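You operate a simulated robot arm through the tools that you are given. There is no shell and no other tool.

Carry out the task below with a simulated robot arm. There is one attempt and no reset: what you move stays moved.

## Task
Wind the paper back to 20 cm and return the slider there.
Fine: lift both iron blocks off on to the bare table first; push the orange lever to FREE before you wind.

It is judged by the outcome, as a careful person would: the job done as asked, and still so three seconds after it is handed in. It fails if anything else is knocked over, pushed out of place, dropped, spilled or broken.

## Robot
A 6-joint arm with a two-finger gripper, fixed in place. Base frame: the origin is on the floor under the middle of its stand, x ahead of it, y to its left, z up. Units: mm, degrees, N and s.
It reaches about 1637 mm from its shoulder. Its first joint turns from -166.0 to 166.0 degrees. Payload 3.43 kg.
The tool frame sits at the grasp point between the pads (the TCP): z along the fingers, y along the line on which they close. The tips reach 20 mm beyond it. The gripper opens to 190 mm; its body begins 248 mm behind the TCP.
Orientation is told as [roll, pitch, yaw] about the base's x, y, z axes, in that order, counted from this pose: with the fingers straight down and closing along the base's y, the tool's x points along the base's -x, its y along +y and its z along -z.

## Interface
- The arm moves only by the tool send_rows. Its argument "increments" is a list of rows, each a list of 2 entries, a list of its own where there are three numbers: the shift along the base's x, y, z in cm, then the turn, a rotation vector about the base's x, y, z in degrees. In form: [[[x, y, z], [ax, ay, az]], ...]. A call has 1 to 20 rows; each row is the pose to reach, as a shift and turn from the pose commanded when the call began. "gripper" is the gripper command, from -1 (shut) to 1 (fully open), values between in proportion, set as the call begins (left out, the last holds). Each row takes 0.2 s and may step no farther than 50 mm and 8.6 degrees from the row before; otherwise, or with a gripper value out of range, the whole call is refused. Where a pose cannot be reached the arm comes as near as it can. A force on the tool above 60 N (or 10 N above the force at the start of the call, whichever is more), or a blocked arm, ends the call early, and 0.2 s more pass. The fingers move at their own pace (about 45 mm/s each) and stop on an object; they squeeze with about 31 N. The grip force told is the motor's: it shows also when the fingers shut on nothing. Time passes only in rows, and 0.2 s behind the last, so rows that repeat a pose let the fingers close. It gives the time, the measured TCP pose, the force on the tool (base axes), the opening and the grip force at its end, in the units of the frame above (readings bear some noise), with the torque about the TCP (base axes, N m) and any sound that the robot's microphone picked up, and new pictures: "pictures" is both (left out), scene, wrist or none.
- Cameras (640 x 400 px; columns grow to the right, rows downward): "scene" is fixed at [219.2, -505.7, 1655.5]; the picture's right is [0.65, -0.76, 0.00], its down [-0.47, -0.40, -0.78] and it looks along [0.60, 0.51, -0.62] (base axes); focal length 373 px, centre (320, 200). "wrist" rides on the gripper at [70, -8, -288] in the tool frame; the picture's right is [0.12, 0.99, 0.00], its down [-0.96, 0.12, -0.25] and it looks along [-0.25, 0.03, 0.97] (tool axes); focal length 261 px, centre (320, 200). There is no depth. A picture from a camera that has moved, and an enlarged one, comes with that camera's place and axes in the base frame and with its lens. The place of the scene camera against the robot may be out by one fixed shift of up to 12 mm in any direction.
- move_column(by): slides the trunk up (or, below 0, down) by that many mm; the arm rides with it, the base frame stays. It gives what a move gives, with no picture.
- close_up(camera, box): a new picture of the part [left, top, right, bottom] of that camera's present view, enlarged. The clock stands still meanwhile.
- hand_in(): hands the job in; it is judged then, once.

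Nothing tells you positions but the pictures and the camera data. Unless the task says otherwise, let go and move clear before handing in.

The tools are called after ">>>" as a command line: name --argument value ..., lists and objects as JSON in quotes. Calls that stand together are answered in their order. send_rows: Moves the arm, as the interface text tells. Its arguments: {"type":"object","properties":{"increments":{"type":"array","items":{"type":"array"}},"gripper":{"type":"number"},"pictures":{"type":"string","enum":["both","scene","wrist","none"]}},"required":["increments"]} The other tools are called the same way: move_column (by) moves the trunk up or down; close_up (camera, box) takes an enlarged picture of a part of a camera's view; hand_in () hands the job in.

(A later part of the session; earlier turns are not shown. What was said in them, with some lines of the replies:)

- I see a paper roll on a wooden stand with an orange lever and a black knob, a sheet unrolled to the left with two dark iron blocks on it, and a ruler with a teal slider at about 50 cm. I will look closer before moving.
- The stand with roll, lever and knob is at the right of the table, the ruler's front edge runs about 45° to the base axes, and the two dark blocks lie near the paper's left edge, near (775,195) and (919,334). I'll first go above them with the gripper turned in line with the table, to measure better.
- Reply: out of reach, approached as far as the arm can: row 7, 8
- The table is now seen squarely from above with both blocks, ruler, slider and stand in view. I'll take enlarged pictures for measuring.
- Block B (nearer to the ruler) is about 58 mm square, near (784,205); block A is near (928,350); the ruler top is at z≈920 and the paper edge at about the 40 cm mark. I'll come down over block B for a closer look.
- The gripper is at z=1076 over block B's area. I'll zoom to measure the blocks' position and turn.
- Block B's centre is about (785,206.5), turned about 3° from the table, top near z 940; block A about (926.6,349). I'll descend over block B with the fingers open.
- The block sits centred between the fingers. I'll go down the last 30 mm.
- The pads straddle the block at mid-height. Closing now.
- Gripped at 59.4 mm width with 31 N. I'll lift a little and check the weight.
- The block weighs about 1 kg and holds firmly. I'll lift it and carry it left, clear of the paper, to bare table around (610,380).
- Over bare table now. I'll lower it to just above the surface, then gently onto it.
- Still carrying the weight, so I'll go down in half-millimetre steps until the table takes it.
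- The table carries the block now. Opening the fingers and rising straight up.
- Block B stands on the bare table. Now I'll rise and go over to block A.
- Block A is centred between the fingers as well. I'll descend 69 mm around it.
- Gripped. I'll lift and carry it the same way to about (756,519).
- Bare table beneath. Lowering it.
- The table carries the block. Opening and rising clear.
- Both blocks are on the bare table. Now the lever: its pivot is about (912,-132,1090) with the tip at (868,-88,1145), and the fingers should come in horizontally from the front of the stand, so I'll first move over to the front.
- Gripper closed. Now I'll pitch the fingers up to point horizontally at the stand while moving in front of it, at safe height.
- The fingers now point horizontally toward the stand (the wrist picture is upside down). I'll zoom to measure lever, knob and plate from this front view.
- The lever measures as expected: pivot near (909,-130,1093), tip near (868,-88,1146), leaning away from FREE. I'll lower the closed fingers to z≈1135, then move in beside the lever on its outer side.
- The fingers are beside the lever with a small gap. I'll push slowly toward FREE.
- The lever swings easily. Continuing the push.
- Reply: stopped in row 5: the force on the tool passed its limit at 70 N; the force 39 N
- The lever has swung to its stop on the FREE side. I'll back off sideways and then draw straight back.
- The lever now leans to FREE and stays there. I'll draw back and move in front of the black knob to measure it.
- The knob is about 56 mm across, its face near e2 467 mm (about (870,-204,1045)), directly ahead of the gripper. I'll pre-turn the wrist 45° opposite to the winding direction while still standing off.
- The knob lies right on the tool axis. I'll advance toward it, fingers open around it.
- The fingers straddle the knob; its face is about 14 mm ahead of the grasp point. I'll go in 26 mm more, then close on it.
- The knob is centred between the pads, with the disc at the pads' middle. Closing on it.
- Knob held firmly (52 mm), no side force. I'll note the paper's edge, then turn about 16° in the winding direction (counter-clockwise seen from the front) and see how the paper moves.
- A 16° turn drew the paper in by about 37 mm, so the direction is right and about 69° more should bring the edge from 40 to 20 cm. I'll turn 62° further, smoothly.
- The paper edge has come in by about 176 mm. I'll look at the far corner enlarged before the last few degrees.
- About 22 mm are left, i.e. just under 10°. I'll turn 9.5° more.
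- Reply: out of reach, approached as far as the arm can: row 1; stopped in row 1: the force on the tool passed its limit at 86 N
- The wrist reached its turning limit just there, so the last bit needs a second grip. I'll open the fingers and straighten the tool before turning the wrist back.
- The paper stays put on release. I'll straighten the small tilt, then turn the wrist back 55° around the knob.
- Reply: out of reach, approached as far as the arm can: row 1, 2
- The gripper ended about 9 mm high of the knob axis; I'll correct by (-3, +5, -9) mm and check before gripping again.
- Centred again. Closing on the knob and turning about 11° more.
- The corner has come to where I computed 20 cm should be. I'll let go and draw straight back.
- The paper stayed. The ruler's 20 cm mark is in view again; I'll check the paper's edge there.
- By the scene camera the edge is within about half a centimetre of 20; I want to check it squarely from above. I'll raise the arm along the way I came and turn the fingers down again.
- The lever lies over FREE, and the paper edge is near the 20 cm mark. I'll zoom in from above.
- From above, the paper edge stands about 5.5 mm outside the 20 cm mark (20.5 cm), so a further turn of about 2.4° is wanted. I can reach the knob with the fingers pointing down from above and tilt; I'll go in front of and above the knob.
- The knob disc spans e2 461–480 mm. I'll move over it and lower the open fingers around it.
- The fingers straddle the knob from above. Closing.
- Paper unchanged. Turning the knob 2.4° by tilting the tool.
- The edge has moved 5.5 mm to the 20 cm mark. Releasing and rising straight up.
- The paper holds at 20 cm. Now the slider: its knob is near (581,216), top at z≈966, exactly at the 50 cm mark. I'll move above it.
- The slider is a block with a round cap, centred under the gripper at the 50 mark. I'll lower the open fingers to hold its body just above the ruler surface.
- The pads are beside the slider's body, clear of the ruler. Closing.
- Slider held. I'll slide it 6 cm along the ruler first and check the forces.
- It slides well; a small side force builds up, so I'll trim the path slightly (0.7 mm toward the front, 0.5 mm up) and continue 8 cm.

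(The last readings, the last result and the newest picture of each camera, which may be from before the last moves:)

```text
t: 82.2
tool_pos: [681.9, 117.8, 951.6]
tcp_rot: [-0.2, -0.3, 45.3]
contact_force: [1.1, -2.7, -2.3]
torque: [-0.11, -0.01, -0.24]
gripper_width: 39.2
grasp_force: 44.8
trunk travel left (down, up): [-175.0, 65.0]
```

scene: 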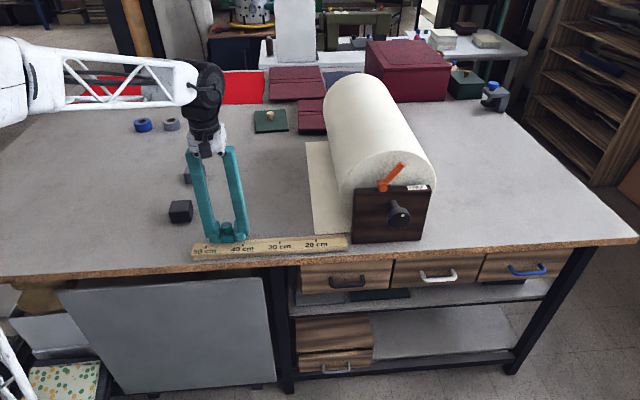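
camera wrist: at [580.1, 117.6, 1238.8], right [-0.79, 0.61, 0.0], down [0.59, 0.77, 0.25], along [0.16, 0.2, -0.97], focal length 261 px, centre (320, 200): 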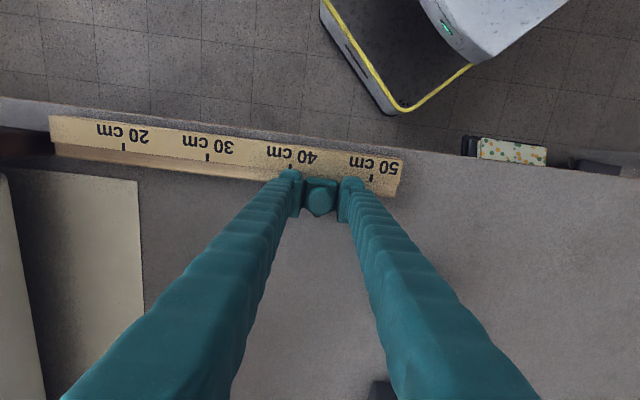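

Forces are nearly nil now, the rail runs at exactly 45°. I'll slide the remaining 16 cm.

>>> send_rows --increments '[[[1.41, -1.41, 0], [0, 0, 0]], [[2.83, -2.83, 0], [0, 0, 0]], [[4.24, -4.24, 0], [0, 0, 0]], [[5.66, -5.66, 0], [0, 0, 0]], [[7.07, -7.07, 0], [0, 0, 0]], [[8.49, -8.49, 0], [0, 0, 0]], [[9.9, -9.9, 0], [0, 0, 0]], [[10.8, -10.8, 0], [0, 0, 0]], [[11.31, -11.31, 0], [0, 0, 0]], [[11.31, -11.31, 0], [0, 0, 0]]]'

>>> close_up --camera "scene" --box '[270, 200, 360, 260]'

>>> close_up --camera "wrist" --box '[240, 130, 400, 230]'

```text
t: 84.4
tool_pos: [794.8, 3.3, 951.4]
tcp_rot: [-0.1, -0.3, 45.4]
contact_force: [-0.2, 0.2, -6.6]
torque: [0.01, 0.02, -0.34]
gripper_width: 39.0
grasp_force: 45.3
trunk travel left (down, up): [-175.0, 65.0]
camera wrist: at [749.5, -51.8, 1238.8], right [-0.79, 0.61, 0.0], down [0.59, 0.77, 0.25], along [0.16, 0.2, -0.97], focal length 261 px, centre (320, 200)
```

scene: 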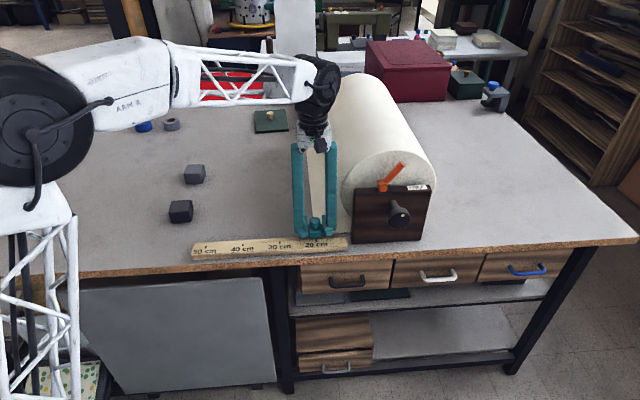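
wrist: 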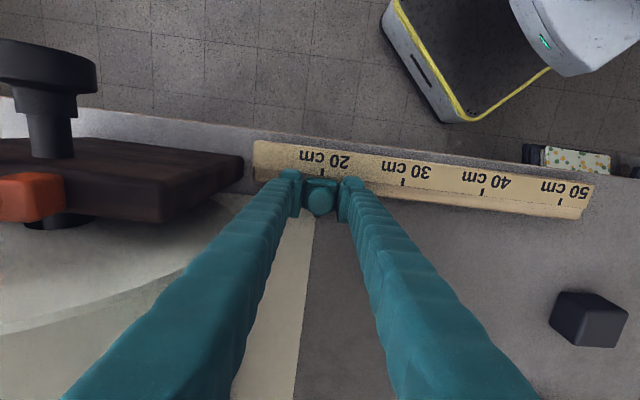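

```text
6.67 times, centred on (315, 230) of scene
camera zoom: at [219.2, -505.7, 1655.5], right [0.65, -0.76, 0.0], down [-0.47, -0.4, -0.78], along [0.6, 0.51, -0.62], focal length 2484 px, centre (353, 0)
```

zoom: 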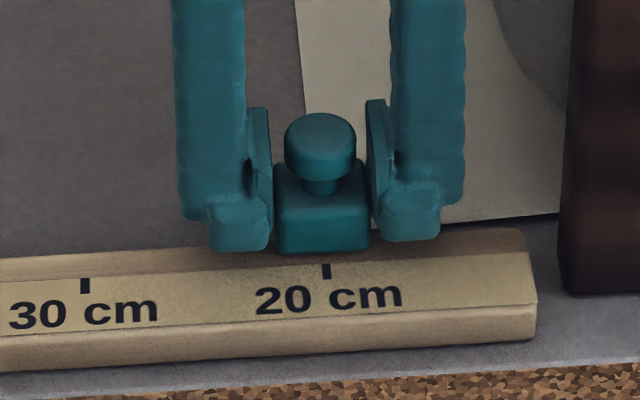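

```text
4.00 times, centred on (320, 180) of wrist
camera zoom: at [749.5, -51.8, 1238.8], right [-0.79, 0.61, 0.0], down [0.59, 0.77, 0.25], along [0.16, 0.2, -0.97], focal length 1043 px, centre (320, 280)
```

zoom: 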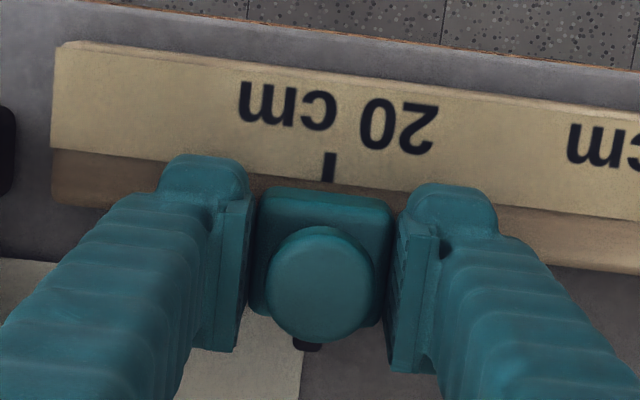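

The slider stands at the 20 cm mark exactly as it did at 50, with its pin at the paper's edge. I'll open just enough to clear it and rise straight up.

>>> send_rows --increments '[[[0, 0, 0], [0, 0, 0]], [[0, 0, 0], [0, 0, 0]], [[0, 0, 0], [0, 0, 0]]]' --gripper -0.37 --pictures "wrist"

>>> close_up --camera "wrist" --box '[240, 130, 400, 230]'

```text
t: 85.2
tool_pos: [794.8, 3.6, 951.6]
tcp_rot: [-0.2, -0.2, 45.4]
contact_force: [-0.2, -0.4, 0.1]
torque: [-0.02, -0.02, 0.01]
gripper_width: 60.1
grasp_force: 0.1
trunk travel left (down, up): [-175.0, 65.0]
camera wrist: at [749.1, -51.7, 1238.9], right [-0.79, 0.61, 0.0], down [0.59, 0.77, 0.25], along [0.16, 0.2, -0.97], focal length 261 px, centre (320, 200)
```

wrist: 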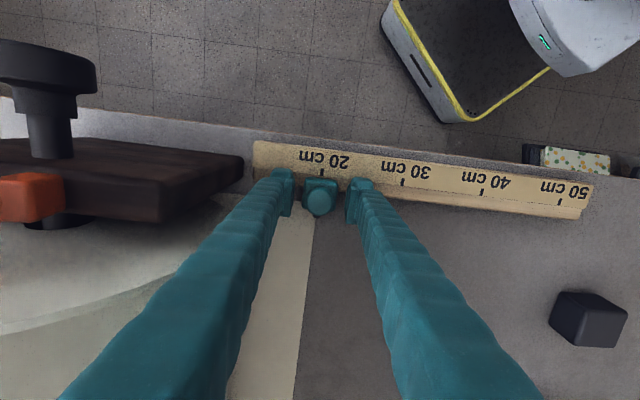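

```text
4.00 times, centred on (320, 180) of wrist
camera zoom: at [749.1, -51.7, 1238.9], right [-0.79, 0.61, 0.0], down [0.59, 0.77, 0.25], along [0.16, 0.2, -0.97], focal length 1043 px, centre (320, 280)
```

zoom: 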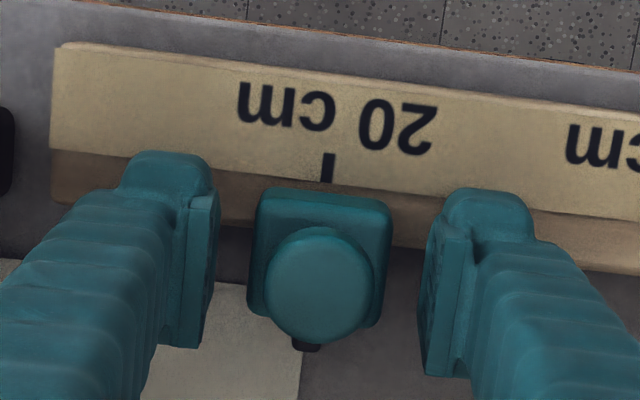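

>>> send_rows --increments '[[[0, 0, 1.5], [0, 0, 0]], [[0, 0, 4], [0, 0, 0]], [[0, 0, 7], [0, 0, 0]], [[0, 0, 11], [0, 0, 0]], [[-2, 2, 15], [0, 0, 0]], [[-5, 5, 19], [0, 0, 0]], [[-8, 8, 22], [0, 0, 0]], [[-11, 11, 24], [0, 0, 0]], [[-11, 11, 24], [0, 0, 0]]]'

>>> close_up --camera "scene" --box '[270, 200, 360, 260]'

>>> close_up --camera "wrist" --box '[150, 80, 350, 220]'

```text
refused: row 6 steps farther than a row can; nothing moved
```

```text
6.67 times, centred on (315, 230) of scene
camera zoom: at [219.2, -505.7, 1655.5], right [0.65, -0.76, 0.0], down [-0.47, -0.4, -0.78], along [0.6, 0.51, -0.62], focal length 2484 px, centre (353, 0)
```

zoom: 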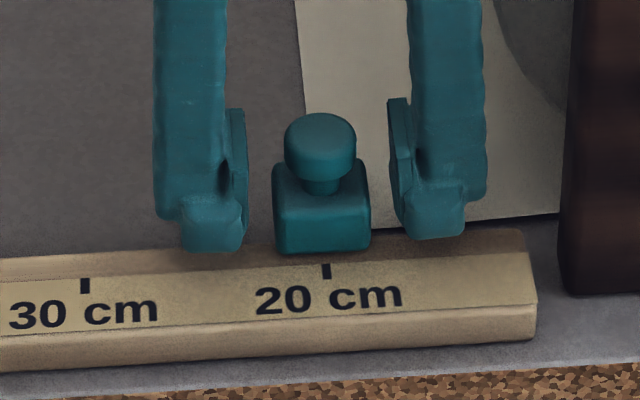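

```text
2.86 times, centred on (250, 150) of wrist
camera zoom: at [749.1, -51.7, 1238.9], right [-0.79, 0.61, 0.0], down [0.59, 0.77, 0.25], along [0.16, 0.2, -0.97], focal length 745 px, centre (520, 343)
```

zoom: 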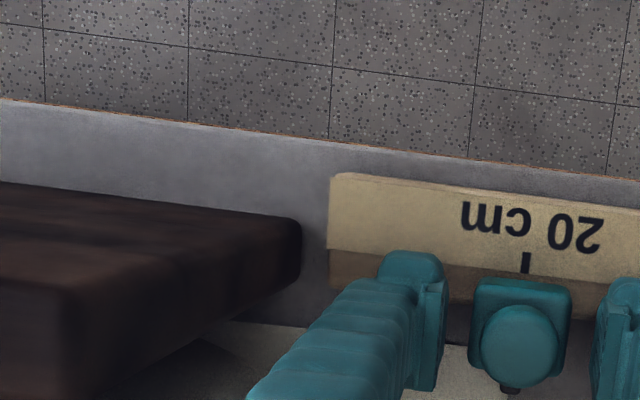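

The slider stands free at the 20 cm mark with the fingers open on both sides. One row was too long a step, so I'll rise in smaller ones.

>>> send_rows --increments '[[[0, 0, 1.5], [0, 0, 0]], [[0, 0, 4], [0, 0, 0]], [[0, 0, 7], [0, 0, 0]], [[0, 0, 11], [0, 0, 0]], [[-1, 1, 14], [0, 0, 0]], [[-3, 3, 17], [0, 0, 0]], [[-5.5, 5.5, 19.5], [0, 0, 0]], [[-8, 8, 22], [0, 0, 0]], [[-11, 11, 24], [0, 0, 0]], [[-11, 11, 24], [0, 0, 0]]]'

>>> close_up --camera "scene" --box '[270, 200, 360, 260]'

>>> close_up --camera "wrist" --box '[130, 90, 330, 215]'

```text
t: 87.4
tool_pos: [685.2, 115.3, 1192.5]
tcp_rot: [-0.2, -0.2, 45.3]
contact_force: [-0.7, -0.9, 0.3]
torque: [0.03, -0.03, -0.01]
gripper_width: 59.9
grasp_force: 0.2
trunk travel left (down, up): [-175.0, 65.0]
camera wrist: at [640.0, 59.4, 1479.1], right [-0.79, 0.61, 0.0], down [0.59, 0.77, 0.25], along [0.16, 0.2, -0.97], focal length 261 px, centre (320, 200)
```

scene: 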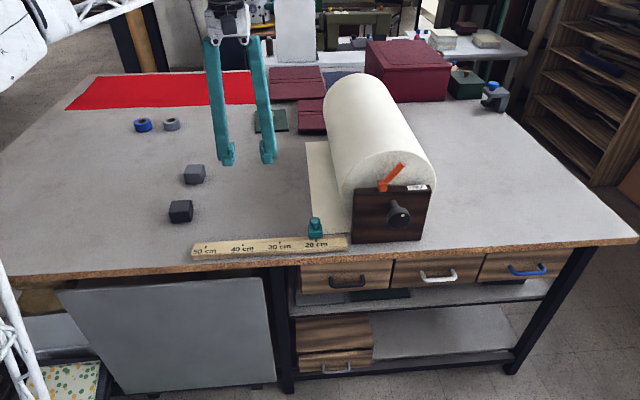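
wrist: 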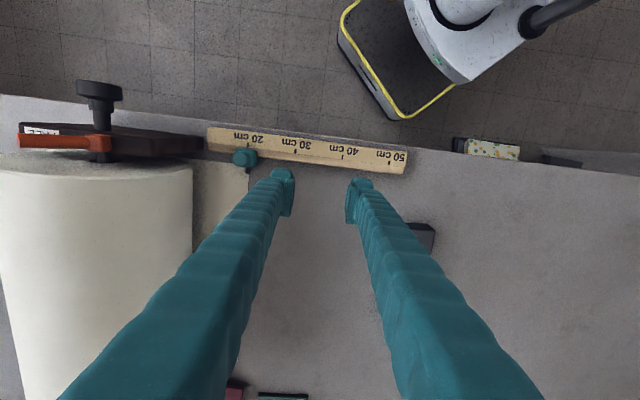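

```text
6.67 times, centred on (315, 230) of scene
camera zoom: at [219.2, -505.7, 1655.5], right [0.65, -0.76, 0.0], down [-0.47, -0.4, -0.78], along [0.6, 0.51, -0.62], focal length 2484 px, centre (353, 0)
```

zoom: 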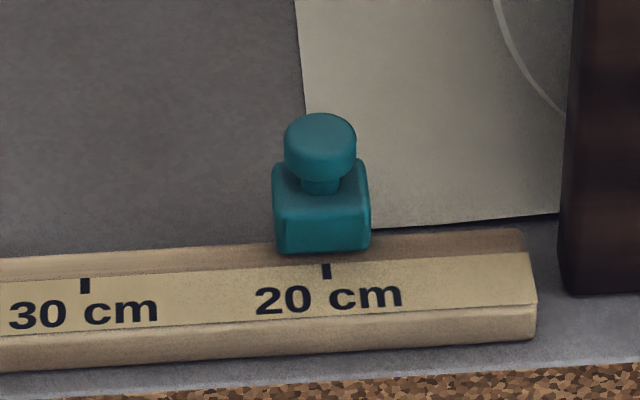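

```text
3.20 times, centred on (230, 152) of wrist
camera zoom: at [640.0, 59.4, 1479.1], right [-0.79, 0.61, 0.0], down [0.59, 0.77, 0.25], along [0.16, 0.2, -0.97], focal length 834 px, centre (608, 352)
```

zoom: 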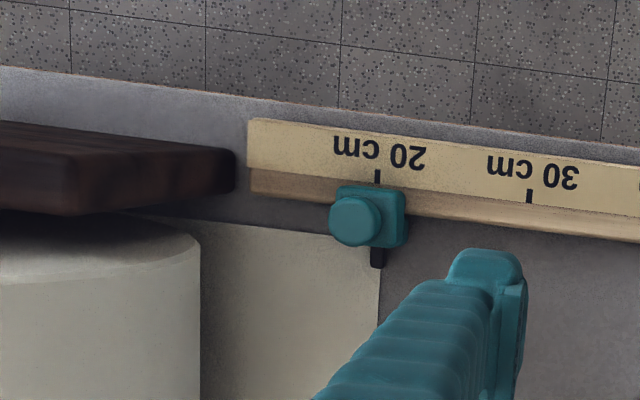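

Everything is in place. Both blocks stand on the bare table, the lever lies at FREE, the paper edge and the slider's pin meet at the 20 cm mark, and the gripper is open and well clear. I'm handing in.

>>> hand_in

```text
The job is handed in.
```

The paper is wound back to 20 cm and the slider is at the 20 cm mark; the job is handed in.

- **Blocks:** both iron blocks were lifted off first. They now stand on bare table to the left of the paper.
- **Lever:** it was pushed over to its stop on the FREE side before any winding, and it stayed there.
- **Paper:** the edge was at about 40 cm to start. My first wind stopped at about 20.5 cm, so I turned the knob about 2.4° more. It now sits at 20 cm to within a millimetre or so by the camera views, and it did not creep back when I let go of the knob.
- **Slider:** it was moved 30 cm along the ruler from 50, and its pin lines up with the paper's edge.

Two moves were stopped by the force limit: the lever reaching its stop (70 N), and the wrist running out of turn while holding the knob (86 N). Neither disturbed anything apart from the paper slipping back about 2 mm, which the later turns made up. Nothing else was knocked or moved, and the gripper was clear at hand-in.
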